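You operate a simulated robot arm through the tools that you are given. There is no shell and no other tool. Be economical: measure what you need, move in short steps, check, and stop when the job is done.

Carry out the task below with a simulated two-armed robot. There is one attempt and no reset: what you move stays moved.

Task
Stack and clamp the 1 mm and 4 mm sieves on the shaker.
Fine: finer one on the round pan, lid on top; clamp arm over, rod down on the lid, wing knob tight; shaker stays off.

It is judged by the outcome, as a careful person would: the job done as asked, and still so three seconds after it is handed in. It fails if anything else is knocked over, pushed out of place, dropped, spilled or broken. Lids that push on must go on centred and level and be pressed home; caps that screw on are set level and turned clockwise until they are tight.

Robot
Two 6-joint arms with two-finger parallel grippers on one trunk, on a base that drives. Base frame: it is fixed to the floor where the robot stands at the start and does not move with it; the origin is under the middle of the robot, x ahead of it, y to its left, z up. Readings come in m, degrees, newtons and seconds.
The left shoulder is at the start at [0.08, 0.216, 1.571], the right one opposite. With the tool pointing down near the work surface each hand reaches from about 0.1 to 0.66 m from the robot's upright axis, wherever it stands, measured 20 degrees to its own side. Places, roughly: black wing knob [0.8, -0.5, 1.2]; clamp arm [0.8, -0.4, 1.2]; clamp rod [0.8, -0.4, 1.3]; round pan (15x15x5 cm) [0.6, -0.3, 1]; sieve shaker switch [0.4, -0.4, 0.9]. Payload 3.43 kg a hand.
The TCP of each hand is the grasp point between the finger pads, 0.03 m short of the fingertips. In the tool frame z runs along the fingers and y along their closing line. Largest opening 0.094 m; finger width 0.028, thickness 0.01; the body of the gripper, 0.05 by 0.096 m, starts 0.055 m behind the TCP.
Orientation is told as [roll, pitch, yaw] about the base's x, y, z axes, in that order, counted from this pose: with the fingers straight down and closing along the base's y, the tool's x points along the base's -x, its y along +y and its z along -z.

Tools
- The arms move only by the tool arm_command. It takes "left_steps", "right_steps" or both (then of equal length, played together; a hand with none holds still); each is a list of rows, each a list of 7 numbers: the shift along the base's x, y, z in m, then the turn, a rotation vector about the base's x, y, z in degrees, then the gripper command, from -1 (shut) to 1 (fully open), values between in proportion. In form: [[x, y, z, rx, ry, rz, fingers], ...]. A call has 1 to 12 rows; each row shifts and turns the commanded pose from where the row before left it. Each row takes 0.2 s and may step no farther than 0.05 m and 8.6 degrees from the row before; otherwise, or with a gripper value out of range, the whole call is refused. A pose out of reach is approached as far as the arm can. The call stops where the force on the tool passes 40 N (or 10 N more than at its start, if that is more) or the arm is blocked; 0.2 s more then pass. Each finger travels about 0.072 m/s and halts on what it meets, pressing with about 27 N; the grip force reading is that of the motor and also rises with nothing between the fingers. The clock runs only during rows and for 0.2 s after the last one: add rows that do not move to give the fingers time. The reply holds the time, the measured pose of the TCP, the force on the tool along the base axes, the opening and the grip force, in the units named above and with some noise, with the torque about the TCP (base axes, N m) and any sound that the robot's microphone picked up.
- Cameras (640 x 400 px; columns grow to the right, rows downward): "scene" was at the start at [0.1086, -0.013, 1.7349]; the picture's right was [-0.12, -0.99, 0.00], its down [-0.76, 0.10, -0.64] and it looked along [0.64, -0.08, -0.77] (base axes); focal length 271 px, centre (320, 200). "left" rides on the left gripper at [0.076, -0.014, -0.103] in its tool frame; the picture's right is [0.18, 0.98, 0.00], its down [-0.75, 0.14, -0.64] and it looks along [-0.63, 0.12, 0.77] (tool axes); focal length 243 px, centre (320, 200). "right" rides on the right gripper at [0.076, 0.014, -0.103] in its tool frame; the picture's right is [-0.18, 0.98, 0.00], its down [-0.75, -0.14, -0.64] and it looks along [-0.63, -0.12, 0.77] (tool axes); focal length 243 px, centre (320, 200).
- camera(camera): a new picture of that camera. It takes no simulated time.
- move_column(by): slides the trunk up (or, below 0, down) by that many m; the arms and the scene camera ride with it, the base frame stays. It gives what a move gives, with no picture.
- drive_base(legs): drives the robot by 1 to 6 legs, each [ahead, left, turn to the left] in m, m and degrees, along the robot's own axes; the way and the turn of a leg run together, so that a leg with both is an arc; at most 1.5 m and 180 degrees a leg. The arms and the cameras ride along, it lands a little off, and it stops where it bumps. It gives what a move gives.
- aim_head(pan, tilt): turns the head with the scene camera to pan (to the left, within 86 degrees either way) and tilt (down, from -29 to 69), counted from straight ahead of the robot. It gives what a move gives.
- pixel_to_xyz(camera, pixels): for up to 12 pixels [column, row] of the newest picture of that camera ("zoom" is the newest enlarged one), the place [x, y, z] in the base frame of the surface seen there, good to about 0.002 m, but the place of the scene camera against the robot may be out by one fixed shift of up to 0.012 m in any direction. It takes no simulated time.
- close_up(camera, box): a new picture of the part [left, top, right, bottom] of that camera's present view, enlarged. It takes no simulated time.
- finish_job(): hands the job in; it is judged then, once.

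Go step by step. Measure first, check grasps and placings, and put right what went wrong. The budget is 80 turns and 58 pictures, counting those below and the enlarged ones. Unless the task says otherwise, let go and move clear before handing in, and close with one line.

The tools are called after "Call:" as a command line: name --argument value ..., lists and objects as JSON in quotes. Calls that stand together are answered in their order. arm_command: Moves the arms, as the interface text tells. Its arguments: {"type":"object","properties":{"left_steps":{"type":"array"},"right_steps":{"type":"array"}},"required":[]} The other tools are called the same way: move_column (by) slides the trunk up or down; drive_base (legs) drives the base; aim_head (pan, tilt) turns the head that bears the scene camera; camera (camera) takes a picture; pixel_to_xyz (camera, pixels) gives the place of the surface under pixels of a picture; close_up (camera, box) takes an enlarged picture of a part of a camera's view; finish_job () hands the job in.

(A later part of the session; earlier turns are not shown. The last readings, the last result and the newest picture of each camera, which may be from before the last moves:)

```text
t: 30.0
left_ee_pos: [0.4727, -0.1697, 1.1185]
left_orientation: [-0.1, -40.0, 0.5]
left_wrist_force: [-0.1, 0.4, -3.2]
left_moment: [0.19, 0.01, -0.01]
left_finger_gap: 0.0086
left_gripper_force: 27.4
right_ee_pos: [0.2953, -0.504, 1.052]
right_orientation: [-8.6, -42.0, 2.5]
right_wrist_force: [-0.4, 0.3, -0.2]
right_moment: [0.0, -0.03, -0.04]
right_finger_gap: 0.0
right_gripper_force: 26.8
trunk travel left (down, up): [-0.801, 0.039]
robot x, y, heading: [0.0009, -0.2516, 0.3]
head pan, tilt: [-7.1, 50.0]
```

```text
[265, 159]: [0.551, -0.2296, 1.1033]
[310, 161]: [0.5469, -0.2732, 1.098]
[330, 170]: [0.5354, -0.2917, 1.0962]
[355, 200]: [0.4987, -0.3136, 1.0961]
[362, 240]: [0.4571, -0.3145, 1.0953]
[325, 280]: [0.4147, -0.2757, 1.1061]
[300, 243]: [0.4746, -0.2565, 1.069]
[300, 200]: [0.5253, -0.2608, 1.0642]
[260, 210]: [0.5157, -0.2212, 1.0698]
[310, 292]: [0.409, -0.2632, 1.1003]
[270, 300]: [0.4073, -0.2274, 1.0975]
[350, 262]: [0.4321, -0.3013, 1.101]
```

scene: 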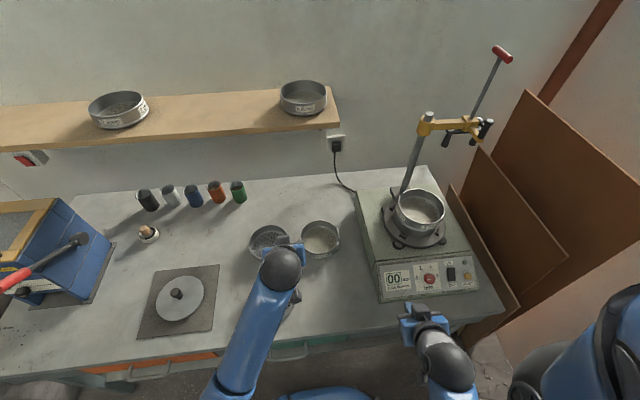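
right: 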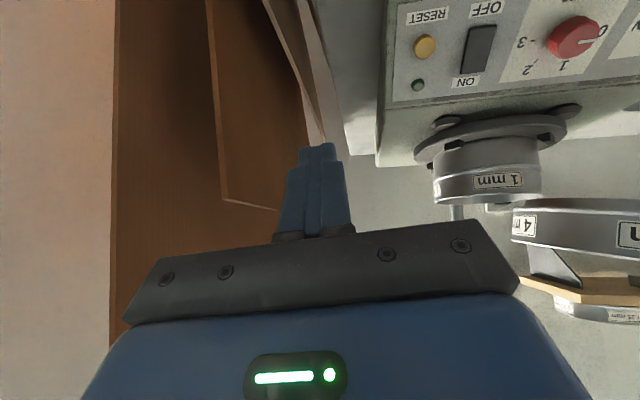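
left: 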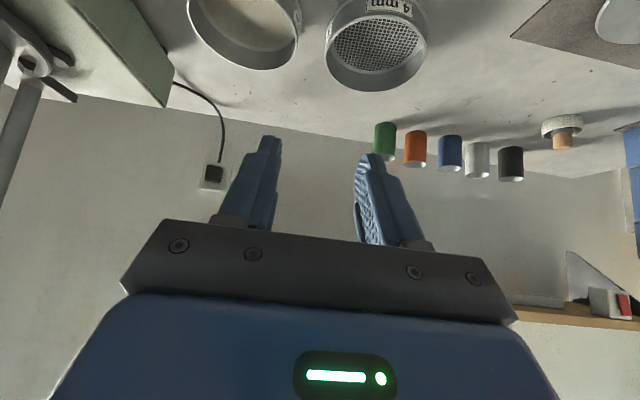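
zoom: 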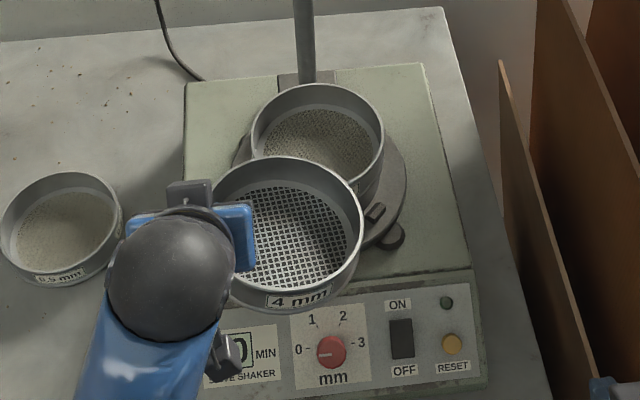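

The sieve did tilt in the grip: right side down ~6°, back down ~4°. I'll level it by turning the hand about x -6° and y -4°, then move over the stack by (0.148,-0.045).

Call:
arm_command --left_steps '[[0, 0, 0, -3, -2, 0, -1], [0, 0, 0, -3, -2, 0, -1], [0.03, -0.009, 0, 0, 0, 0, -1], [0.03, -0.009, 0, 0, 0, 0, -1], [0.03, -0.009, 0, 0, 0, 0, -1], [0.03, -0.009, 0, 0, 0, 0, -1], [0.028, -0.009, 0, 0, 0, 0, -1], [0, 0, 0, 0, 0, 0, -1], [0, 0, 0, 0, 0, 0, -1]]'

Call:
close_up --camera "scene" --box '[250, 150, 390, 270]'

Call:
close_up --camera "right" --box '[400, 90, 600, 290]'

```text
t: 32.0
left_ee_pos: [0.6186, -0.2176, 1.1186]
left_orientation: [-8.3, -43.8, 5.9]
left_wrist_force: [-0.4, -0.3, -2.7]
left_moment: [0.19, 0.07, -0.01]
left_finger_gap: 0.0086
left_gripper_force: 26.7
right_ee_pos: [0.2962, -0.5037, 1.0495]
right_orientation: [-8.3, -42.1, 2.4]
right_wrist_force: [0.2, -0.6, -0.3]
right_moment: [0.03, -0.01, 0.01]
right_finger_gap: 0.0
right_gripper_force: 26.7
trunk travel left (down, up): [-0.801, 0.039]
robot x, y, heading: [-0.001, -0.253, 0.3]
head pan, tilt: [-7.1, 50.0]
```

```text
3.33 times, centred on (320, 210) of scene
```

zoom: 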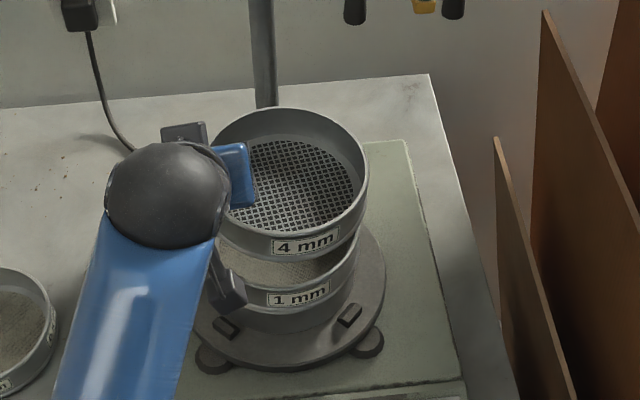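

```text
2.00 times, centred on (500, 190) of right
```

zoom: 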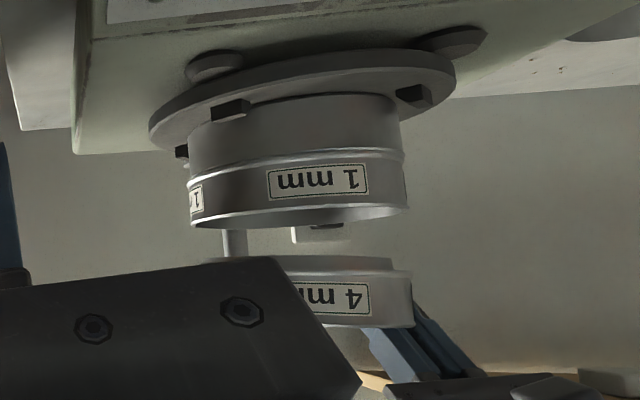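

I'll retake the scene zoom so that I can measure the 4 mm rim in it.

Call:
close_up --camera "scene" --box '[250, 150, 390, 270]'

Call:
pixel_to_xyz --camera "zoom" --pixels '[[294, 108], [250, 113], [335, 122], [355, 143], [367, 175], [364, 195], [350, 213], [330, 226], [300, 236], [245, 228], [300, 284], [345, 258]]'

```text
3.33 times, centred on (320, 210) of scene
```

zoom: 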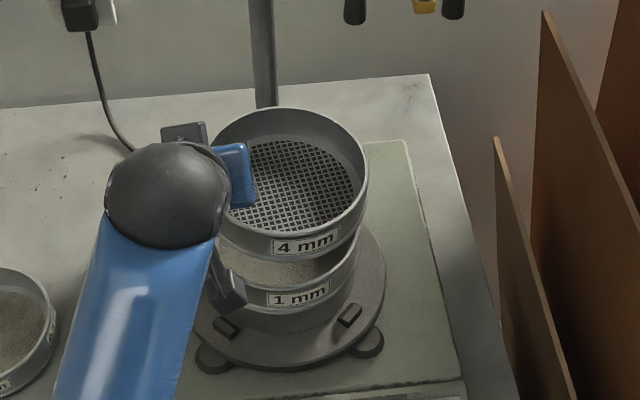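

```text
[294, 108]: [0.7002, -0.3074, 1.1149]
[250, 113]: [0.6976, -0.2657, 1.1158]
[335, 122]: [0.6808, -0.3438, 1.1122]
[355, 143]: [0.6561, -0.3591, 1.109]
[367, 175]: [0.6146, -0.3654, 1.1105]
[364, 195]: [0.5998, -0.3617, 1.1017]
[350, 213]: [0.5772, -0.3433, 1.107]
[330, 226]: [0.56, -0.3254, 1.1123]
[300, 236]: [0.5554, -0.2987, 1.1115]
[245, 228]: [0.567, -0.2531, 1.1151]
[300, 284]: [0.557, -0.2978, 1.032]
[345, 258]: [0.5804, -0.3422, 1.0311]
```

The 4 mm centre is ≈(0.6275,-0.291) against the stack (0.6285,-0.2875), with about 2° of tilt left. I'll correct and lower 22 mm.

Call:
arm_command --left_steps '[[0.001, 0.0035, 0, -2, 1, 0, -1], [0, 0, -0.01, 0, 0, 0, -1], [0, 0, -0.012, 0, 0, 0, -1], [0, 0, 0, 0, 0, 0, -1], [0, 0, 0, 0, 0, 0, -1]]'

Call:
close_up --camera "right" --box '[420, 130, 560, 250]'

Call:
close_up --camera "scene" --box '[250, 150, 390, 270]'

Call:
pixel_to_xyz --camera "zoom" --pixels '[[294, 119], [250, 123], [335, 132], [355, 152], [366, 185], [363, 203], [348, 226], [330, 238], [300, 247], [245, 242], [300, 284], [345, 260]]'

```text
t: 33.2
left_ee_pos: [0.6209, -0.2142, 1.0952]
left_orientation: [-10.8, -42.5, 7.7]
left_wrist_force: [-0.3, 0.0, -2.4]
left_moment: [0.22, 0.01, 0.0]
left_finger_gap: 0.0085
left_gripper_force: 27.2
right_ee_pos: [0.2963, -0.5051, 1.0496]
right_orientation: [-8.3, -42.1, 2.4]
right_wrist_force: [-0.2, 0.2, 0.2]
right_moment: [0.04, 0.02, -0.01]
right_finger_gap: 0.0
right_gripper_force: 26.2
trunk travel left (down, up): [-0.801, 0.039]
robot x, y, heading: [-0.0012, -0.2537, 0.3]
head pan, tilt: [-7.1, 50.0]
```

```text
3.33 times, centred on (490, 190) of right
```

zoom: 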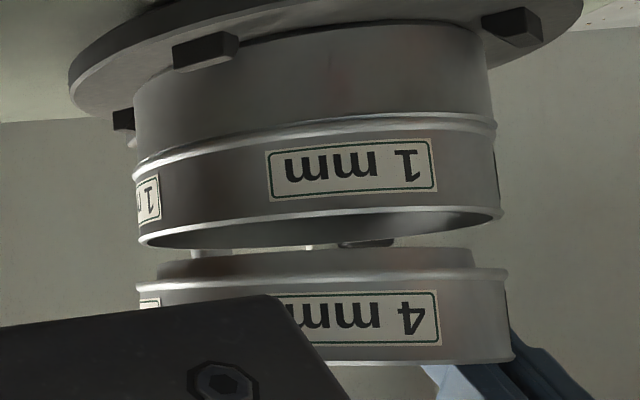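

```text
3.33 times, centred on (320, 210) of scene
```

zoom: 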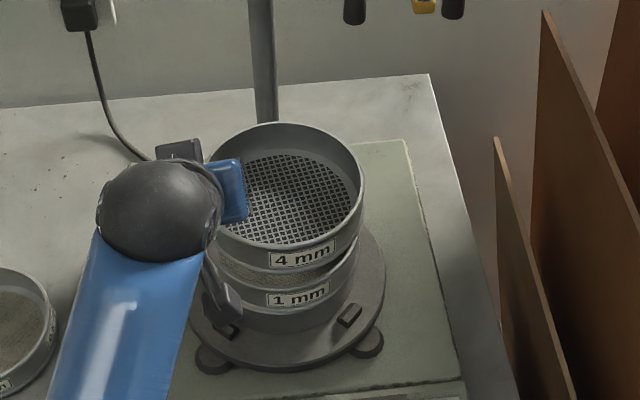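

```text
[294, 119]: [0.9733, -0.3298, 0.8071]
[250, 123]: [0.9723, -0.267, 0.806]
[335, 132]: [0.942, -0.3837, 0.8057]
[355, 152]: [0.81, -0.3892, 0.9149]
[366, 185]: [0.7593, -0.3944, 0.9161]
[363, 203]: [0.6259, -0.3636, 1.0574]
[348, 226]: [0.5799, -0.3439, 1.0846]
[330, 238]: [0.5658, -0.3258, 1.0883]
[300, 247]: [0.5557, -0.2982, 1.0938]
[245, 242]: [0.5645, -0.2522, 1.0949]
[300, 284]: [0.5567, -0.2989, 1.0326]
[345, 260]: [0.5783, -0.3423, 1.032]
```

Call:
pixel_to_xyz --camera "zoom" --pixels '[[285, 123], [250, 128], [325, 133], [347, 155], [362, 190], [357, 165], [335, 143], [361, 200], [265, 124], [305, 126], [275, 249], [350, 250]]'

```text
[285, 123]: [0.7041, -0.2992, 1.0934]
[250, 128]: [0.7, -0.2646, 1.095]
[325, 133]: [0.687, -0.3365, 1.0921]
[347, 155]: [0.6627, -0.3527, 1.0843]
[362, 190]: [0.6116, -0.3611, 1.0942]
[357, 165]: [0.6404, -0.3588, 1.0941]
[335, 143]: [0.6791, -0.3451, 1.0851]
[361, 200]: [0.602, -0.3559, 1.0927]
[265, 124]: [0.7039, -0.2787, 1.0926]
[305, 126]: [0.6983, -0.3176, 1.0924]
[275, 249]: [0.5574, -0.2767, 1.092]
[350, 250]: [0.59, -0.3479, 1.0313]
```

The sieve is level (z≈1.093 all round) with centre ≈(0.630,-0.288), about 1.5 mm forward of the stack. I'll correct x and lower slowly.

Call:
arm_command --left_steps '[[-0.0015, 0, -0.004, 0, 0, 0, -1], [0, 0, -0.004, 0, 0, 0, -1], [0, 0, -0.003, 0, 0, 0, -1], [0, 0, -0.003, 0, 0, 0, -1], [0, 0, -0.002, 0, 0, 0, -1], [0, 0, 0, 0, 0, 0, -1]]'

Call:
close_up --camera "right" --box '[420, 130, 560, 250]'

```text
t: 34.6
left_ee_pos: [0.62, -0.213, 1.0798]
left_orientation: [-10.8, -42.4, 7.8]
left_wrist_force: [0.3, -0.5, -2.7]
left_moment: [0.17, 0.05, -0.01]
left_finger_gap: 0.0084
left_gripper_force: 26.7
right_ee_pos: [0.2947, -0.5054, 1.0493]
right_orientation: [-8.3, -42.1, 2.5]
right_wrist_force: [0.2, -0.5, 0.4]
right_moment: [0.0, 0.01, 0.02]
right_finger_gap: 0.0
right_gripper_force: 26.9
trunk travel left (down, up): [-0.801, 0.039]
robot x, y, heading: [-0.0011, -0.2547, 0.4]
head pan, tilt: [-7.1, 50.0]
```

```text
3.33 times, centred on (490, 190) of right
```

zoom: 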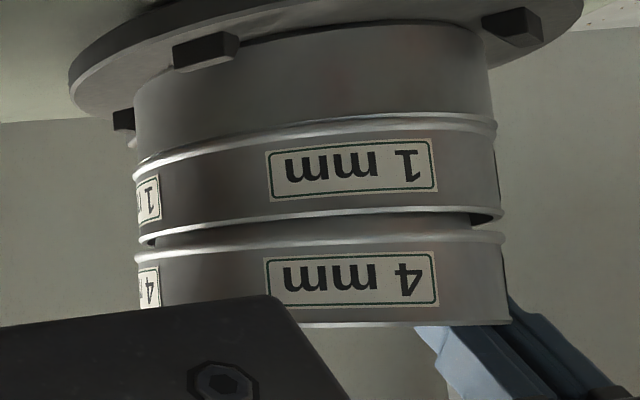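

The skirt is entering freely, with ~2 px offset at most. I'll continue down in small steps until the weight transfers.

Call:
arm_command --left_steps '[[0, 0, -0.002, 0, 0, 0, -1], [0, 0, -0.002, 0, 0, 0, -1], [0, 0, -0.0015, 0, 0, 0, -1], [0, 0, -0.001, 0, 0, 0, -1], [0, 0, 0, 0, 0, 0, -1]]'

Call:
close_up --camera "right" --box '[420, 130, 560, 250]'

```text
t: 35.8
left_ee_pos: [0.6187, -0.2141, 1.0746]
left_orientation: [-11.0, -42.5, 7.7]
left_wrist_force: [0.6, 0.2, -0.2]
left_moment: [0.09, -0.14, 0.02]
left_finger_gap: 0.0083
left_gripper_force: 27.3
right_ee_pos: [0.296, -0.5053, 1.0496]
right_orientation: [-8.3, -42.2, 2.4]
right_wrist_force: [0.2, -0.6, 1.0]
right_moment: [0.0, -0.02, 0.0]
right_finger_gap: 0.0
right_gripper_force: 27.2
trunk travel left (down, up): [-0.801, 0.039]
robot x, y, heading: [-0.0017, -0.2464, 0.6]
head pan, tilt: [-7.1, 50.0]
```

```text
3.33 times, centred on (490, 190) of right
```

zoom: 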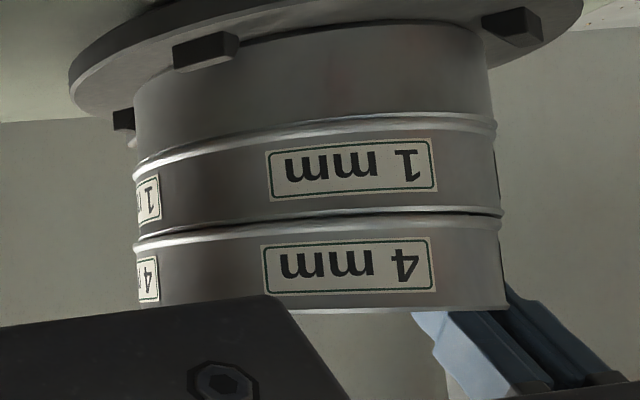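

The sieve is nearly seated and most of its weight has transferred. I'll press 1.5 mm more, release, rise, restore the hand's tilt, and drive left toward the lid.

Call:
arm_command --left_steps '[[0, 0, -0.0015, 0, 0, 0, -1], [0, 0, 0, 0, 0, 0, -0.5], [0, 0, 0, 0, 0, 0, -0.1], [0, 0, 0, 0, 0, 0, -0.1], [0, 0, 0.02, 0, 0, 0, -0.1], [0, 0, 0.03, 0, 0, 0, -0.1], [-0.03, 0, 0, 4, 1, 0, 0], [-0.04, 0, 0, 4, 1, 0, 0], [-0.04, 0.0, 0, 0, 0, 0, 0], [-0.04, 0.0, 0, 0, 0, 0, 0]]'

Call:
close_up --camera "right" --box '[420, 130, 560, 250]'

Call:
drive_base --legs '[[0, 0.6, 0]]'

Call:
camera --camera "scene"

```text
t: 38.0
left_ee_pos: [0.4668, -0.2125, 1.1231]
left_orientation: [0.0, -41.1, 0.5]
left_wrist_force: [-0.1, 0.3, -0.1]
left_moment: [-0.03, 0.0, -0.02]
left_finger_gap: 0.0471
left_gripper_force: 0.0
right_ee_pos: [0.2951, -0.5048, 1.0498]
right_orientation: [-8.4, -42.1, 2.4]
right_wrist_force: [-0.1, -0.4, -0.3]
right_moment: [-0.03, -0.01, 0.03]
right_finger_gap: 0.0
right_gripper_force: 27.1
trunk travel left (down, up): [-0.801, 0.039]
robot x, y, heading: [-0.0016, -0.2494, 0.3]
head pan, tilt: [-7.1, 50.0]
```

```text
3.33 times, centred on (490, 190) of right
```

zoom: 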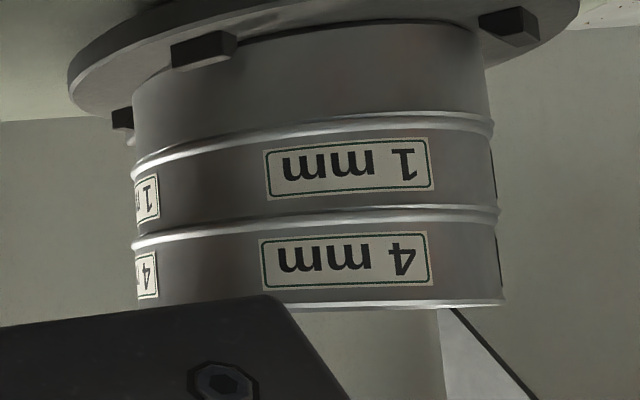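

```text
t: 41.4
left_ee_pos: [0.4653, 0.3824, 1.1212]
left_orientation: [0.2, -41.1, 0.3]
left_wrist_force: [0.0, -0.3, 0.4]
left_moment: [-0.02, 0.0, 0.02]
left_finger_gap: 0.0469
left_gripper_force: 0.0
right_ee_pos: [0.2923, 0.0906, 1.0501]
right_orientation: [-8.2, -42.1, 2.3]
right_wrist_force: [-0.6, 0.3, 0.4]
right_moment: [0.0, -0.03, 0.01]
right_finger_gap: 0.0
right_gripper_force: 27.0
trunk travel left (down, up): [-0.801, 0.039]
robot x, y, heading: [0.0021, 0.3475, 0.1]
head pan, tilt: [-7.1, 50.0]
```

```text
22 pictures are left
```

scene: 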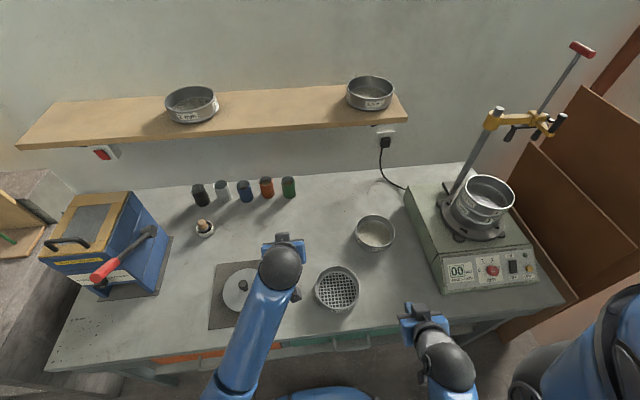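

The stack is seated flush. The lid is visible at (240,290) with its knob at (242,285); I'll zoom to measure it.

Call:
close_up --camera "scene" --box '[195, 250, 275, 330]'

Call:
pixel_to_xyz --camera "scene" --pixels '[[242, 283], [242, 287], [246, 285], [239, 285], [242, 291], [245, 267], [224, 287], [225, 300], [237, 312], [232, 272], [230, 306], [260, 280]]'

```text
5.00 times, centred on (235, 290) of scene
```

zoom: 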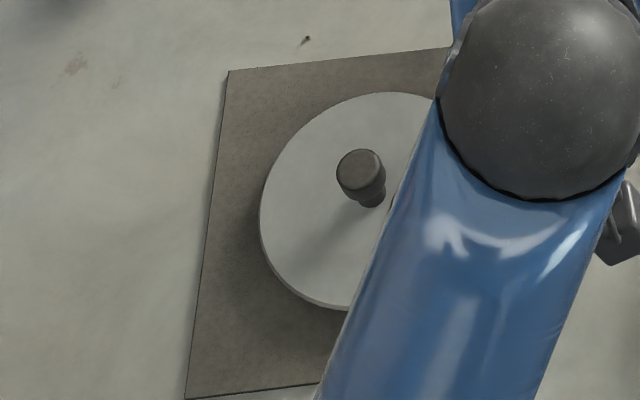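

```text
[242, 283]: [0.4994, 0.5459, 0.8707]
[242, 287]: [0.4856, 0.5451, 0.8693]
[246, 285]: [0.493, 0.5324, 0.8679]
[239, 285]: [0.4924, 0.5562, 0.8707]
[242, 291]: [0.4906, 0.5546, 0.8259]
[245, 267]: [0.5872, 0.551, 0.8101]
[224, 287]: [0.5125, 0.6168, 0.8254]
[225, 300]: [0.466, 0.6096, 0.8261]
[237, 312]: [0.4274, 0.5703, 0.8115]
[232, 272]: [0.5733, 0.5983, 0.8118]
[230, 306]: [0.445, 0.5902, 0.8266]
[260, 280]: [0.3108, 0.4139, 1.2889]
```

The knob top is at scene (0.493,0.544,0.870), so about (0.490,0.5475,0.864) for the arm, with the lid plate top at ≈0.820. I'll move above it with the fingers open wider.

Call:
arm_command --left_steps '[[0.003, 0.03, 0, 0, 0, 0, 0.5], [0.003, 0.03, 0, 0, 0, 0, 0.5], [0.004, 0.03, 0, 0, 0, 0, 0.5], [0.005, 0.03, -0.02, 0, 0, 0, 0.5], [0.005, 0.03, -0.03, 0, 0, 0, 0.5], [0.005, 0.015, -0.04, 0, 0, 0, 0.5], [0, 0, -0.04, 0, 0, 0, 0.5], [0, 0, -0.04, 0, 0, 0, 0.5], [0, 0, 0, 0, 0, 0, 0.5]]'

Call:
close_up --camera "scene" --box '[195, 230, 305, 330]'

```text
t: 43.4
left_ee_pos: [0.4897, 0.5501, 0.9515]
left_orientation: [0.1, -41.1, 0.5]
left_wrist_force: [0.3, 0.4, 0.1]
left_moment: [-0.01, -0.01, -0.04]
left_finger_gap: 0.0705
left_gripper_force: 0.0
right_ee_pos: [0.292, 0.092, 1.0497]
right_orientation: [-8.2, -42.1, 2.3]
right_wrist_force: [-0.2, 0.5, 0.0]
right_moment: [0.0, -0.04, 0.02]
right_finger_gap: 0.0001
right_gripper_force: 27.0
trunk travel left (down, up): [-0.801, 0.039]
robot x, y, heading: [-0.003, 0.3489, 0.3]
head pan, tilt: [-7.1, 50.0]
```

```text
4.00 times, centred on (250, 280) of scene
```

zoom: 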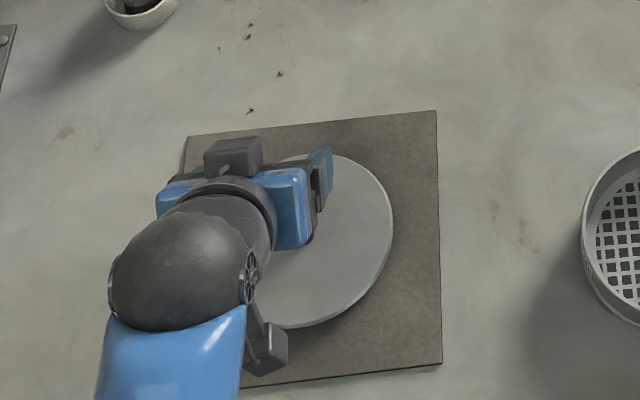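

Call:
pixel_to_xyz --camera "zoom" --pixels '[[390, 232], [372, 185], [345, 162], [385, 262], [365, 295], [335, 316], [300, 323], [327, 160], [300, 280], [312, 240]]'

```text
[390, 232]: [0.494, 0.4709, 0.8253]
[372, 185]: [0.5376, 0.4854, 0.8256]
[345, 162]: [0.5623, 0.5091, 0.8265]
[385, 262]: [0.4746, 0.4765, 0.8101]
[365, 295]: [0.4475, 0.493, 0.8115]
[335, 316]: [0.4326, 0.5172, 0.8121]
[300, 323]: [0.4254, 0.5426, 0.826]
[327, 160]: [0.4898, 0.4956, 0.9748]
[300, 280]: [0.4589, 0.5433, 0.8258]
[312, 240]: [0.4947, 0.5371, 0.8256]
```

The lid fit gives centre scene (0.4965,0.5445), so about (0.493,0.5475) for the arm. I'll shift (+0.003,-0.0025), descend to z≈0.858, close on the knob and lift slightly.

Call:
arm_command --left_steps '[[0.003, -0.0025, -0.03, 0, 0, 0, 0.5], [0, 0, -0.03, 0, 0, 0, 0.5], [0, 0, -0.02, 0, 0, 0, 0.5], [0, 0, -0.0135, 0, 0, 0, 0.5], [0, 0, 0, 0, 0, 0, 0], [0, 0, 0, 0, 0, 0, -0.5], [0, 0, 0, 0, 0, 0, -1], [0, 0, 0, 0, 0, 0, -1], [0, 0, 0, 0, 0, 0, -1], [0, 0, 0.015, 0, 0, 0, -1], [0, 0, 0.015, 0, 0, 0, -1], [0, 0, 0, 0, 0, 0, -1]]'

Call:
close_up --camera "scene" --box '[195, 230, 305, 330]'

Call:
pixel_to_xyz --camera "zoom" --pixels '[[384, 220], [370, 170], [345, 145], [378, 245], [365, 275], [335, 301], [300, 310], [290, 270], [320, 230], [340, 200]]'

```text
t: 46.0
left_ee_pos: [0.4929, 0.545, 0.8882]
left_orientation: [-0.1, -41.0, 0.4]
left_wrist_force: [0.0, 0.3, -1.6]
left_moment: [0.0, 0.03, -0.01]
left_finger_gap: 0.029
left_gripper_force: 26.9
right_ee_pos: [0.2925, 0.0925, 1.0501]
right_orientation: [-8.2, -42.2, 2.3]
right_wrist_force: [-0.2, -0.1, 0.0]
right_moment: [-0.02, -0.02, 0.01]
right_finger_gap: 0.0
right_gripper_force: 26.9
trunk travel left (down, up): [-0.801, 0.039]
robot x, y, heading: [-0.002, 0.3476, 0.1]
head pan, tilt: [-7.1, 50.0]
```

```text
4.00 times, centred on (250, 280) of scene
```

zoom: 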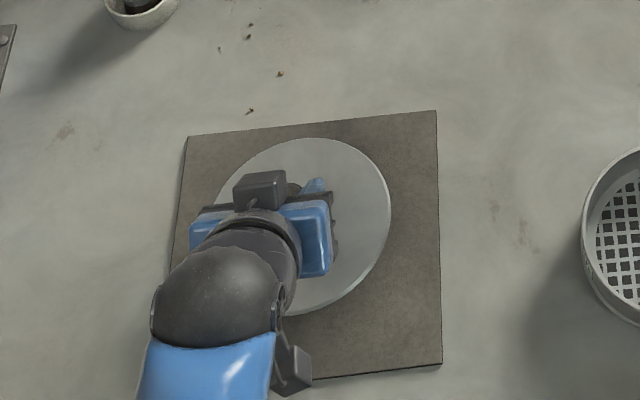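

```text
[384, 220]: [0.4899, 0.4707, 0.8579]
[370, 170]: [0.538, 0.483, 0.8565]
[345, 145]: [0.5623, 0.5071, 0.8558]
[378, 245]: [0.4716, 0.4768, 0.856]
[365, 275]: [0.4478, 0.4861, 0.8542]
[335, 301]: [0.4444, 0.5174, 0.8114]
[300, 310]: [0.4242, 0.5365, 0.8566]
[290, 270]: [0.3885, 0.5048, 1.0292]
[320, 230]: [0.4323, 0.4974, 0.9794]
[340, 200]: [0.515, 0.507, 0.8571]
```

The lid is held level and its centre sits under the TCP. I'll lift to z≈1.14, pull back a bit and drive right to the shaker.

Call:
arm_command --left_steps '[[0, 0, 0.04, 0, 0, 0, -1], [0, 0, 0.04, 0, 0, 0, -1], [0, -0.02, 0.04, 0, 0, 0, -1], [-0.01, -0.02, 0.04, 0, 0, 0, -1], [-0.01, -0.02, 0.04, 0, 0, 0, -1], [-0.01, -0.03, 0.035, 0, 0, 0, -1], [-0.01, -0.03, 0.015, 0, 0, 0, -1], [0, -0.03, 0, 0, 0, 0, -1], [0, 0, 0, 0, 0, 0, -1]]'

Call:
drive_base --legs '[[0, -0.62, 0]]'

Call:
camera --camera "scene"

```text
t: 48.0
left_ee_pos: [0.4549, 0.3959, 1.1401]
left_orientation: [0.0, -41.1, 0.4]
left_wrist_force: [0.1, 0.5, -1.5]
left_moment: [0.02, 0.02, -0.01]
left_finger_gap: 0.0291
left_gripper_force: 27.0
right_ee_pos: [0.2923, 0.0923, 1.0502]
right_orientation: [-8.3, -42.1, 2.3]
right_wrist_force: [0.4, -0.6, -0.2]
right_moment: [0.0, 0.02, 0.0]
right_finger_gap: 0.0
right_gripper_force: 27.4
trunk travel left (down, up): [-0.801, 0.039]
robot x, y, heading: [0.0003, 0.346, 0.4]
head pan, tilt: [-7.1, 50.0]
```

```text
t: 51.5
left_ee_pos: [0.46, -0.2161, 1.1385]
left_orientation: [-0.1, -41.1, 1.0]
left_wrist_force: [-0.3, 0.6, -1.3]
left_moment: [0.01, -0.01, 0.01]
left_finger_gap: 0.0291
left_gripper_force: 27.2
right_ee_pos: [0.3018, -0.5218, 1.0498]
right_orientation: [-8.4, -42.1, 3.0]
right_wrist_force: [-0.4, -0.1, 0.3]
right_moment: [-0.03, 0.0, -0.05]
right_finger_gap: 0.0001
right_gripper_force: 26.9
trunk travel left (down, up): [-0.801, 0.039]
robot x, y, heading: [0.003, -0.2669, 0.9]
head pan, tilt: [-7.1, 50.0]
```

```text
18 pictures are left
```

scene: 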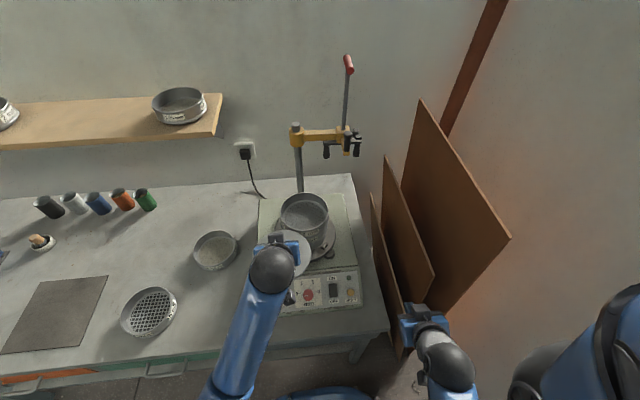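

The lid is at (287,245) and the stack at (305,210). I'll measure both in this view.

Call:
pixel_to_xyz --camera "scene" --pixels '[[303, 194], [290, 197], [316, 197], [281, 212], [328, 211], [324, 202], [311, 254], [308, 240], [300, 233], [306, 270], [296, 231], [284, 204]]'

```text
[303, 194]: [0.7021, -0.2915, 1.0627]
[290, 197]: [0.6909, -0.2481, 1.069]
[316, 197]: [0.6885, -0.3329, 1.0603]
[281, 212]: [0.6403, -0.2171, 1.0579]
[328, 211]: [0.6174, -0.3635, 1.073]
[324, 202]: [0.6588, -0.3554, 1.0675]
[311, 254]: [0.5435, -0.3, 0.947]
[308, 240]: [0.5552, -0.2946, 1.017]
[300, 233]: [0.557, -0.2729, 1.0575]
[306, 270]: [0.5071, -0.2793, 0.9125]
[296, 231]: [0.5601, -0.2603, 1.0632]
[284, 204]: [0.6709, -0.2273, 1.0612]
```

The stack centre is scene ≈(0.629,-0.2885), so the TCP target is ≈(0.625,-0.2865). I'll move the lid there at this height.

Call:
arm_command --left_steps '[[0.03, -0.0117, 0, 0, 0, 0, -1], [0.03, -0.0117, 0, 0, 0, 0, -1], [0.03, -0.0117, 0, 0, 0, 0, -1], [0.03, -0.0117, 0, 0, 0, 0, -1], [0.03, -0.0117, 0, 0, 0, 0, -1], [0.015, -0.0117, 0, 0, 0, 0, -1], [0, 0, 0, 0, 0, 0, -1], [0, 0, 0, 0, 0, 0, -1]]'

Call:
close_up --camera "scene" --box '[240, 150, 380, 270]'

```text
t: 53.2
left_ee_pos: [0.625, -0.2891, 1.1393]
left_orientation: [0.0, -41.0, 1.0]
left_wrist_force: [1.0, 0.5, -2.2]
left_moment: [0.0, 0.01, -0.01]
left_finger_gap: 0.0288
left_gripper_force: 27.2
right_ee_pos: [0.3016, -0.5236, 1.0504]
right_orientation: [-8.4, -42.2, 2.9]
right_wrist_force: [0.1, -0.4, -0.6]
right_moment: [0.0, 0.03, 0.0]
right_finger_gap: 0.0002
right_gripper_force: 27.1
trunk travel left (down, up): [-0.801, 0.039]
robot x, y, heading: [0.0013, -0.2692, 1.0]
head pan, tilt: [-7.1, 50.0]
```

```text
3.33 times, centred on (310, 210) of scene
```

zoom: 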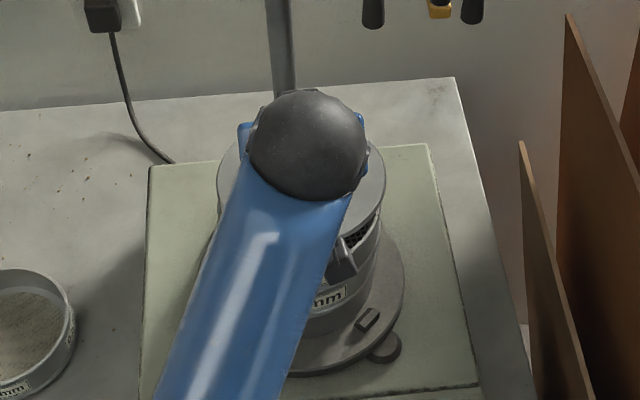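

Call:
pixel_to_xyz --camera "zoom" --pixels '[[219, 185], [222, 168], [231, 152], [384, 180], [380, 165], [380, 198], [370, 212], [375, 230], [380, 222], [370, 243], [360, 255], [219, 200]]'

Call:
close_up --camera "right" --box '[400, 130, 600, 290]'

```text
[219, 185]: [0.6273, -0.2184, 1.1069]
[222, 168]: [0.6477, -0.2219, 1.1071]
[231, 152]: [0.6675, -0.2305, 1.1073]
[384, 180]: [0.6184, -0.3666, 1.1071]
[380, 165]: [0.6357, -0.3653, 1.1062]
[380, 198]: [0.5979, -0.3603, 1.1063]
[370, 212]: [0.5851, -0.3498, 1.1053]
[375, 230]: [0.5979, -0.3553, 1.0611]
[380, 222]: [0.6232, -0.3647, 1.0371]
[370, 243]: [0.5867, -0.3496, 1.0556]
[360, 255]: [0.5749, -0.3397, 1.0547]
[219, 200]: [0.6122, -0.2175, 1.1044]
```

```text
2.50 times, centred on (500, 210) of right
```

zoom: 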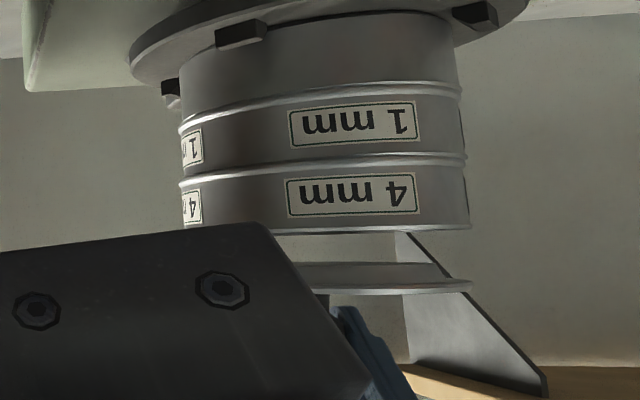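

The lid centre is ≈(0.625,-0.2915) against the stack at ≈(0.629,-0.2885). I'll shift (+0.004,+0.003) and lower 15 mm, then look from the side.

Call:
arm_command --left_steps '[[0.004, 0.003, 0, 0, 0, 0, -1], [0, 0, -0.008, 0, 0, 0, -1], [0, 0, -0.007, 0, 0, 0, -1], [0, 0, 0, 0, 0, 0, -1], [0, 0, 0, 0, 0, 0, -1]]'

Call:
close_up --camera "scene" --box '[240, 150, 380, 270]'

Call:
pixel_to_xyz --camera "zoom" --pixels '[[219, 195], [222, 178], [231, 162], [382, 190], [380, 175], [379, 203], [370, 220], [375, 235], [370, 170], [365, 245], [360, 240], [219, 205]]'

Call:
close_up --camera "right" --box '[420, 150, 560, 270]'

```text
t: 54.5
left_ee_pos: [0.6282, -0.2855, 1.1245]
left_orientation: [0.1, -41.1, 1.0]
left_wrist_force: [0.7, -0.2, -2.2]
left_moment: [0.01, 0.02, 0.0]
left_finger_gap: 0.0288
left_gripper_force: 26.7
right_ee_pos: [0.3014, -0.5248, 1.0498]
right_orientation: [-8.4, -42.2, 3.0]
right_wrist_force: [-0.1, 0.6, -0.4]
right_moment: [0.0, -0.01, 0.0]
right_finger_gap: 0.0
right_gripper_force: 26.7
trunk travel left (down, up): [-0.801, 0.039]
robot x, y, heading: [0.0021, -0.2727, 0.7]
head pan, tilt: [-7.1, 50.0]
```

```text
3.33 times, centred on (310, 210) of scene
```

zoom: 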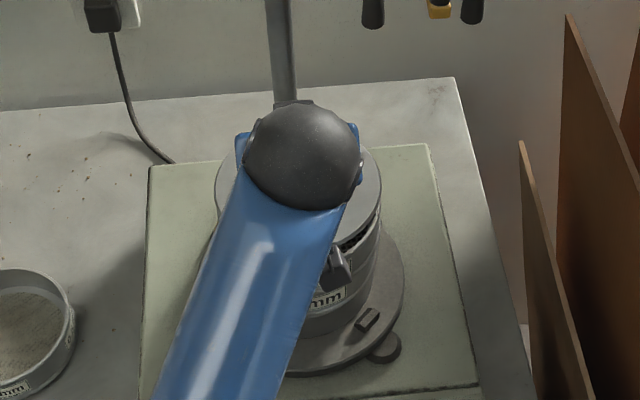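

```text
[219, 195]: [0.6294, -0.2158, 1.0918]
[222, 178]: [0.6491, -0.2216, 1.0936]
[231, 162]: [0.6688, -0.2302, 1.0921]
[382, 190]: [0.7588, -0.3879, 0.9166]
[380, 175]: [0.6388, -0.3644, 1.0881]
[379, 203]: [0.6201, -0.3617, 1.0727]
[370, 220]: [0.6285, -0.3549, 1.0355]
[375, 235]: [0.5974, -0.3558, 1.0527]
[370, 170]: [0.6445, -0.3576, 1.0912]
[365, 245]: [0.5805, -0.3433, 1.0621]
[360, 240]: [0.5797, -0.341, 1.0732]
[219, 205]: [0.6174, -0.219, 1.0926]
```

```text
3.33 times, centred on (490, 210) of right
```

zoom: 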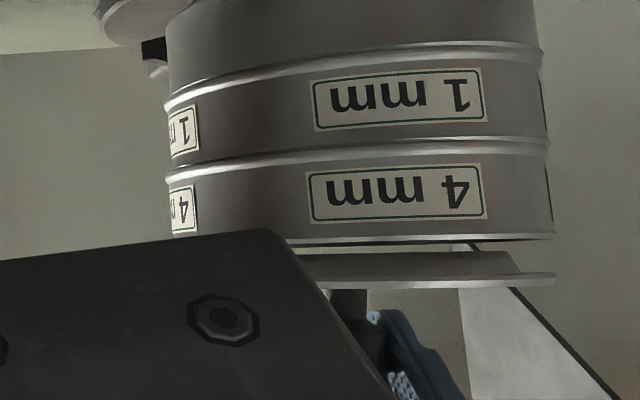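

The side view shows the lid's right edge (555,280) in line with the stack (553,235). I'll lower in small steps, watching the force.

Call:
arm_command --left_steps '[[0, 0.0005, -0.003, 0, 0, 0, -1], [0, 0, -0.003, 0, 0, 0, -1], [0, 0, -0.002, 0, 0, 0, -1], [0, 0, -0.002, 0, 0, 0, -1], [0, 0, 0, 0, 0, 0, -1]]'

```text
t: 55.6
left_ee_pos: [0.6275, -0.286, 1.1131]
left_orientation: [0.0, -41.1, 1.0]
left_wrist_force: [-1.1, -0.2, -0.3]
left_moment: [-0.01, 0.02, 0.0]
left_finger_gap: 0.029
left_gripper_force: 26.7
right_ee_pos: [0.3004, -0.5237, 1.0497]
right_orientation: [-8.3, -42.1, 3.0]
right_wrist_force: [-0.4, 0.6, 0.3]
right_moment: [-0.02, 0.01, 0.0]
right_finger_gap: 0.0
right_gripper_force: 26.9
trunk travel left (down, up): [-0.801, 0.039]
robot x, y, heading: [0.0063, -0.2732, 0.6]
head pan, tilt: [-7.1, 50.0]
```

The force dropped to about zero after 11 mm, so I'll look before going on.

Call:
close_up --camera "right" --box '[420, 150, 560, 270]'

```text
3.33 times, centred on (490, 210) of right
```

zoom: 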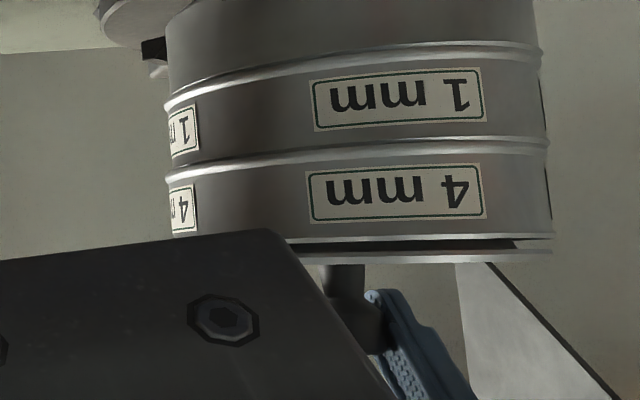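

The plug has entered the sieve and ~5 mm of gap remains. I'll push on in 1 mm steps.

Call:
arm_command --left_steps '[[0, 0, -0.001, 0, 0, 0, -1], [0, 0, -0.001, 0, 0, 0, -1], [0, 0, -0.001, 0, 0, 0, -1], [0, 0, -0.001, 0, 0, 0, -1], [0, 0, -0.001, 0, 0, 0, -1], [0, 0, 0, 0, 0, 0, -1]]'

```text
t: 57.0
left_ee_pos: [0.627, -0.2842, 1.1107]
left_orientation: [-0.1, -41.1, 1.0]
left_wrist_force: [-1.9, -0.3, 2.1]
left_moment: [-0.04, 0.07, 0.03]
left_finger_gap: 0.029
left_gripper_force: 27.3
right_ee_pos: [0.2994, -0.5239, 1.0493]
right_orientation: [-8.3, -42.1, 2.9]
right_wrist_force: [0.5, 1.0, -0.2]
right_moment: [-0.02, -0.01, -0.02]
right_finger_gap: 0.0002
right_gripper_force: 27.1
trunk travel left (down, up): [-0.801, 0.039]
robot x, y, heading: [-0.0001, -0.272, 0.9]
head pan, tilt: [-7.1, 50.0]
```

The lid now meets light resistance (Fz +2 N, Fx -1.9 N). I'll push 4 mm more and look.

Call:
arm_command --left_steps '[[-0.001, 0, -0.001, 0, 0, 0, -1], [0, 0, -0.001, 0, 0, 0, -1], [0, 0, -0.001, 0, 0, 0, -1], [0, 0, -0.001, 0, 0, 0, -1], [0, 0, 0, 0, 0, 0, -1]]'

Call:
close_up --camera "right" --box '[420, 150, 560, 270]'

```text
t: 58.2
left_ee_pos: [0.6277, -0.2854, 1.1091]
left_orientation: [-0.1, -41.5, 1.1]
left_wrist_force: [8.2, 0.0, 25.5]
left_moment: [0.0, -0.5, 0.01]
left_finger_gap: 0.0291
left_gripper_force: 27.3
right_ee_pos: [0.2991, -0.5243, 1.0498]
right_orientation: [-8.3, -42.1, 2.8]
right_wrist_force: [-0.4, -0.7, 1.0]
right_moment: [0.0, -0.04, -0.01]
right_finger_gap: 0.0
right_gripper_force: 26.8
trunk travel left (down, up): [-0.801, 0.039]
robot x, y, heading: [-0.001, -0.2709, 1.0]
head pan, tilt: [-7.1, 50.0]
```

```text
3.33 times, centred on (490, 210) of right
```

zoom: 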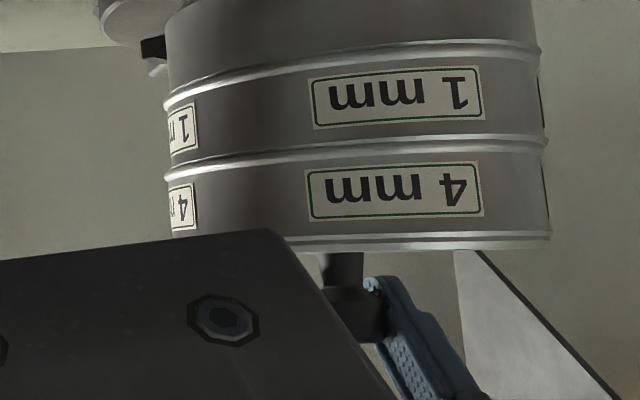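

The lid is fully down and was pressed with 25 N. I'll relax, open and retreat, then aim the head at the clamp.

Call:
arm_command --left_steps '[[0, 0, 0.001, 0, 0, 0, -1], [0, 0, 0.001, 0, 0, 0, -0.4], [0, 0, 0, 0, 0, 0, 0.3], [0, 0, 0, 0, 0, 0, 0.4], [0, 0, 0, 0, 0, 0, 0.4], [-0.02, 0, 0.023, 0, 0, 0, 0.4], [-0.03, 0, 0.02, 0, 0, 0, 0.4], [-0.04, 0.01, 0, 0, 0, 0, 0.4], [-0.04, 0.02, 0, 0, 0, 0, 0.4], [-0.04, 0.02, -0.01, 0, 0, 0, 0.4], [-0.03, 0.03, -0.02, 0, 0, 0, 0.4]]'

Call:
aim_head --pan -10 --tilt 38

Call:
camera --camera "scene"

```text
t: 60.6
left_ee_pos: [0.4264, -0.2035, 1.1219]
left_orientation: [-0.1, -41.3, 0.9]
left_wrist_force: [0.1, -0.1, 0.2]
left_moment: [-0.04, -0.04, 0.0]
left_finger_gap: 0.0659
left_gripper_force: 0.0
right_ee_pos: [0.2996, -0.5235, 1.0505]
right_orientation: [-8.3, -42.3, 3.0]
right_wrist_force: [0.2, 0.0, 0.0]
right_moment: [-0.03, 0.01, -0.02]
right_finger_gap: 0.0002
right_gripper_force: 27.1
trunk travel left (down, up): [-0.801, 0.039]
robot x, y, heading: [0.0054, -0.2778, 0.9]
head pan, tilt: [-7.1, 50.0]
```

```text
t: 61.4
left_ee_pos: [0.4271, -0.2032, 1.12]
left_orientation: [0.0, -41.1, 1.1]
left_wrist_force: [-0.3, 0.7, -0.6]
left_moment: [0.02, -0.01, -0.01]
left_finger_gap: 0.0655
left_gripper_force: 0.1
right_ee_pos: [0.3011, -0.5233, 1.0506]
right_orientation: [-8.3, -42.1, 3.0]
right_wrist_force: [-0.5, 0.8, -0.3]
right_moment: [-0.01, -0.04, -0.03]
right_finger_gap: 0.0
right_gripper_force: 26.3
trunk travel left (down, up): [-0.801, 0.039]
robot x, y, heading: [0.0013, -0.2742, 1.0]
head pan, tilt: [-10.0, 38.0]
```

```text
11 pictures are left
```

scene: 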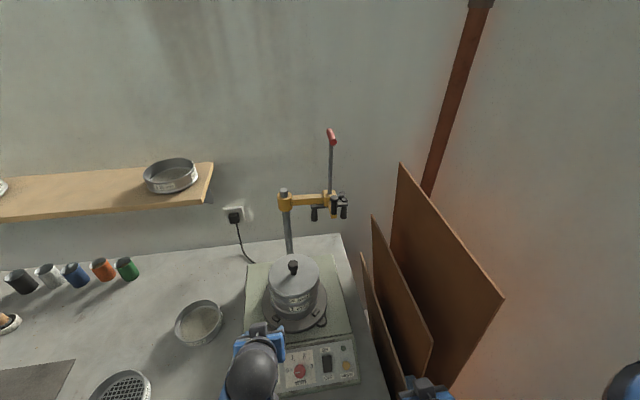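

The stack with its lid is in place at (295,285). I'll zoom on the clamp at (310,200).

Call:
close_up --camera "scene" --box '[270, 175, 360, 230]'

```text
7.11 times, centred on (315, 202) of scene
```

zoom: 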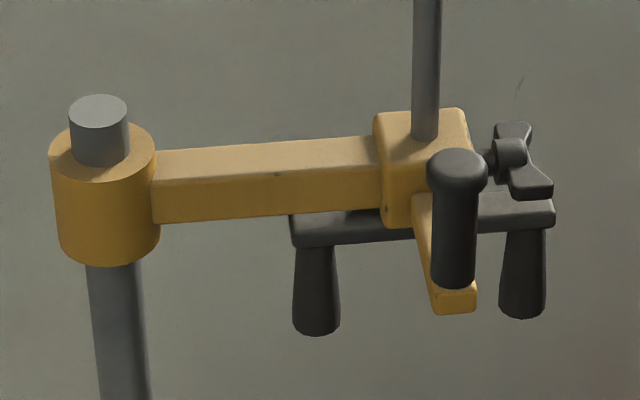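

Clear view: the vertical black grip at (455,220) is the swing handle, the wing knob (515,160) faces outward along -y, and the rod carries the two-footed black bar. I'll measure these.

Call:
pixel_to_xyz --camera "zoom" --pixels '[[457, 160], [455, 200], [453, 250], [453, 280], [510, 158], [515, 130], [532, 187], [98, 110], [425, 120], [317, 325], [522, 310], [455, 300]]'

Call:
pixel_to_xyz --camera "scene" --pixels '[[332, 138], [331, 160], [331, 185], [293, 264], [293, 270], [283, 192], [294, 259], [294, 310], [272, 287], [319, 287]]'

```text
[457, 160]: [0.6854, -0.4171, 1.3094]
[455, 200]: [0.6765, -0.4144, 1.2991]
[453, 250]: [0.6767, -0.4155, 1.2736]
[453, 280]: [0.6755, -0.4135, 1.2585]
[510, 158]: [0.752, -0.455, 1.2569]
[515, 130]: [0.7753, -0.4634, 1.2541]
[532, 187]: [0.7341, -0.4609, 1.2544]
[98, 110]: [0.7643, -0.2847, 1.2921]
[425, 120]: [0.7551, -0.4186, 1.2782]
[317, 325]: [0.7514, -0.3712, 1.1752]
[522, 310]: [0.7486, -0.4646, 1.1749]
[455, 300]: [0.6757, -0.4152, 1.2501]
```

```text
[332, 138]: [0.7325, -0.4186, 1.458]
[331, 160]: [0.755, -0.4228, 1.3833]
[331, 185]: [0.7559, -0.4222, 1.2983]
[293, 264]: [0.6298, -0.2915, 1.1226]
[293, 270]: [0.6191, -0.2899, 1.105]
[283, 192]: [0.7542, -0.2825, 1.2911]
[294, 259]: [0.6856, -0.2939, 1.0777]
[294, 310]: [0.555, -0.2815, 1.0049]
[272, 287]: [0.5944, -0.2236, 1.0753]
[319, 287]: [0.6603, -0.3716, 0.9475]
```

The handle axis is at ≈(0.682,-0.4125) with z 1.25–1.305 in arm terms, the post at (0.761,-0.281), and the swing is 90° clockwise with handle radius ≈0.153. I'll bring the left hand up in front of the handle, tilted more forward and yawed right.

Call:
arm_command --left_steps '[[0.005, -0.01, 0.02, 0, -7.5, 0, 0.2], [0.005, -0.01, 0.02, 0, -7.5, 0, 0.2], [0.005, -0.015, 0.02, 0, -7.5, 0, 0.2], [0.01, -0.015, 0.02, 0, -7.5, 0, 0.2], [0.015, -0.015, 0.02, 0, 0, -6, 0.2], [0.015, -0.015, 0.02, 0, 0, -6, 0.2], [0.02, -0.015, 0.02, 0, 0, -6, 0.2], [0.02, -0.015, 0.015, 0, 0, -6, 0.2], [0.02, -0.02, 0.01, 0, 0, 0, 0.2], [0.02, -0.02, 0.0, 0, 0, 0, 0.2], [0.02, -0.02, 0.0, 0, 0, 0, 0.2], [0, 0, 0, 0, 0, 0, 0.2]]'

```text
t: 64.0
left_ee_pos: [0.5823, -0.3757, 1.285]
left_orientation: [-1.4, -71.1, -21.8]
left_wrist_force: [-0.3, 0.7, 0.5]
left_moment: [0.01, 0.03, 0.02]
left_finger_gap: 0.0565
left_gripper_force: 0.0
right_ee_pos: [0.3022, -0.524, 1.0497]
right_orientation: [-8.3, -42.1, 2.9]
right_wrist_force: [0.4, 0.4, 0.0]
right_moment: [0.01, -0.02, 0.04]
right_finger_gap: 0.0001
right_gripper_force: 27.1
trunk travel left (down, up): [-0.801, 0.039]
robot x, y, heading: [0.0038, -0.2728, 0.8]
head pan, tilt: [-10.0, 38.0]
```

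The pose is reached. I'll use the left camera to see the handle between the fingers and measure it.

Call:
camera --camera "left"

```text
9 pictures are left
```

left: 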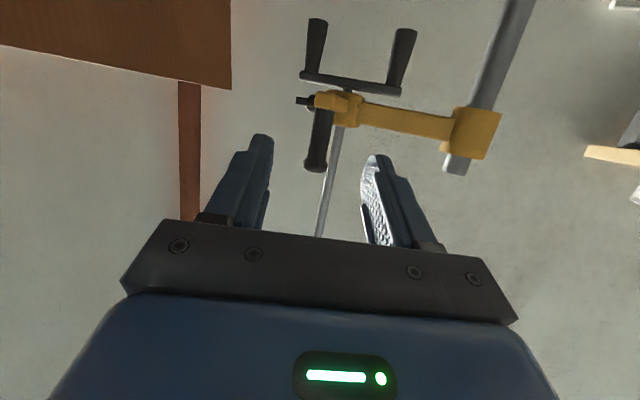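

Call:
pixel_to_xyz --camera "left" --pixels '[[316, 160], [320, 140], [321, 120], [330, 99], [346, 110], [457, 168], [337, 140], [318, 22], [405, 32], [303, 100], [333, 160], [395, 90]]'

```text
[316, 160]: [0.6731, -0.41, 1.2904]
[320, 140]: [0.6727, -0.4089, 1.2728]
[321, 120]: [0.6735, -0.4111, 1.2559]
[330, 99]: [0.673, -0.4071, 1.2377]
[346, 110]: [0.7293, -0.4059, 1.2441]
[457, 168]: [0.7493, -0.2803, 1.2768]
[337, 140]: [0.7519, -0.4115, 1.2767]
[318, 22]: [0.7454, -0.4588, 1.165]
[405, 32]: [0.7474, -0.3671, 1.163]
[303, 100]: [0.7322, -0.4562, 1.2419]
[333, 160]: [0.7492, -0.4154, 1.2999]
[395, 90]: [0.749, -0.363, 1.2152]
```

The handle's near face is at ≈(0.673,-0.41), z 1.247–1.30, straight ahead of the open fingers. I'll advance and close on it.

Call:
arm_command --left_steps '[[0.025, -0.009, 0, 0, 0, 0, 0.2], [0.025, -0.009, 0, 0, 0, 0, 0.2], [0.025, -0.009, 0, 0, 0, 0, 0.2], [0.024, -0.009, 0, 0, 0, 0, 0.2], [0, 0, 0, 0, 0, 0, 0.2], [0, 0, 0, 0, 0, 0, -0.4], [0, 0, 0, 0, 0, 0, -1], [0, 0, 0, 0, 0, 0, -1], [0, 0, 0, 0, 0, 0, -1]]'

```text
t: 66.0
left_ee_pos: [0.6813, -0.4112, 1.2855]
left_orientation: [-1.5, -71.1, -21.9]
left_wrist_force: [-1.9, -1.7, -0.6]
left_moment: [0.04, -0.03, -0.01]
left_finger_gap: 0.0276
left_gripper_force: 44.9
right_ee_pos: [0.301, -0.525, 1.05]
right_orientation: [-8.3, -42.1, 2.9]
right_wrist_force: [-0.5, 0.5, -0.3]
right_moment: [0.01, 0.02, -0.03]
right_finger_gap: 0.0
right_gripper_force: 27.2
trunk travel left (down, up): [-0.801, 0.039]
robot x, y, heading: [0.0039, -0.2684, 0.9]
head pan, tilt: [-10.0, 38.0]
```

The handle is gripped. I'll swing it along its arc around the post, first half now, with a slight yaw.

Call:
arm_command --left_steps '[[-0.0164, 0.0113, 0, 0, 0, -2, -1], [-0.0148, 0.0135, 0, 0, 0, -2, -1], [-0.0128, 0.0152, 0, 0, 0, -2, -1], [-0.0108, 0.0168, 0, 0, 0, -2, -1], [-0.0085, 0.0181, 0, 0, 0, -2, -1], [-0.0061, 0.019, 0, 0, 0, -2, -1]]'

```text
t: 67.4
left_ee_pos: [0.6121, -0.3157, 1.2883]
left_orientation: [-1.3, -71.4, -33.9]
left_wrist_force: [7.4, -1.1, 20.0]
left_moment: [-0.02, 0.01, -0.3]
left_finger_gap: 0.0264
left_gripper_force: 45.4
right_ee_pos: [0.3013, -0.524, 1.0491]
right_orientation: [-8.3, -42.1, 3.0]
right_wrist_force: [-0.1, 0.1, 0.0]
right_moment: [-0.01, -0.01, 0.01]
right_finger_gap: 0.0
right_gripper_force: 26.8
trunk travel left (down, up): [-0.801, 0.039]
robot x, y, heading: [0.006, -0.2743, 0.7]
head pan, tilt: [-10.0, 38.0]
```

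The arm swung, but there is a 20 N upward force on the hand. I'll check with a picture before continuing.

Call:
close_up --camera "scene" --box '[230, 120, 380, 330]'

```text
1.90 times, centred on (305, 225) of scene
```

zoom: 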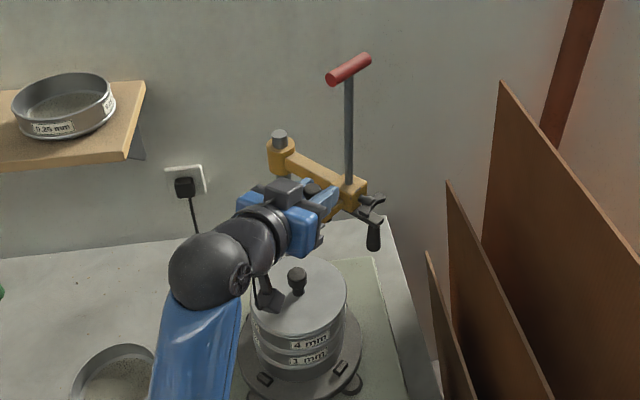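

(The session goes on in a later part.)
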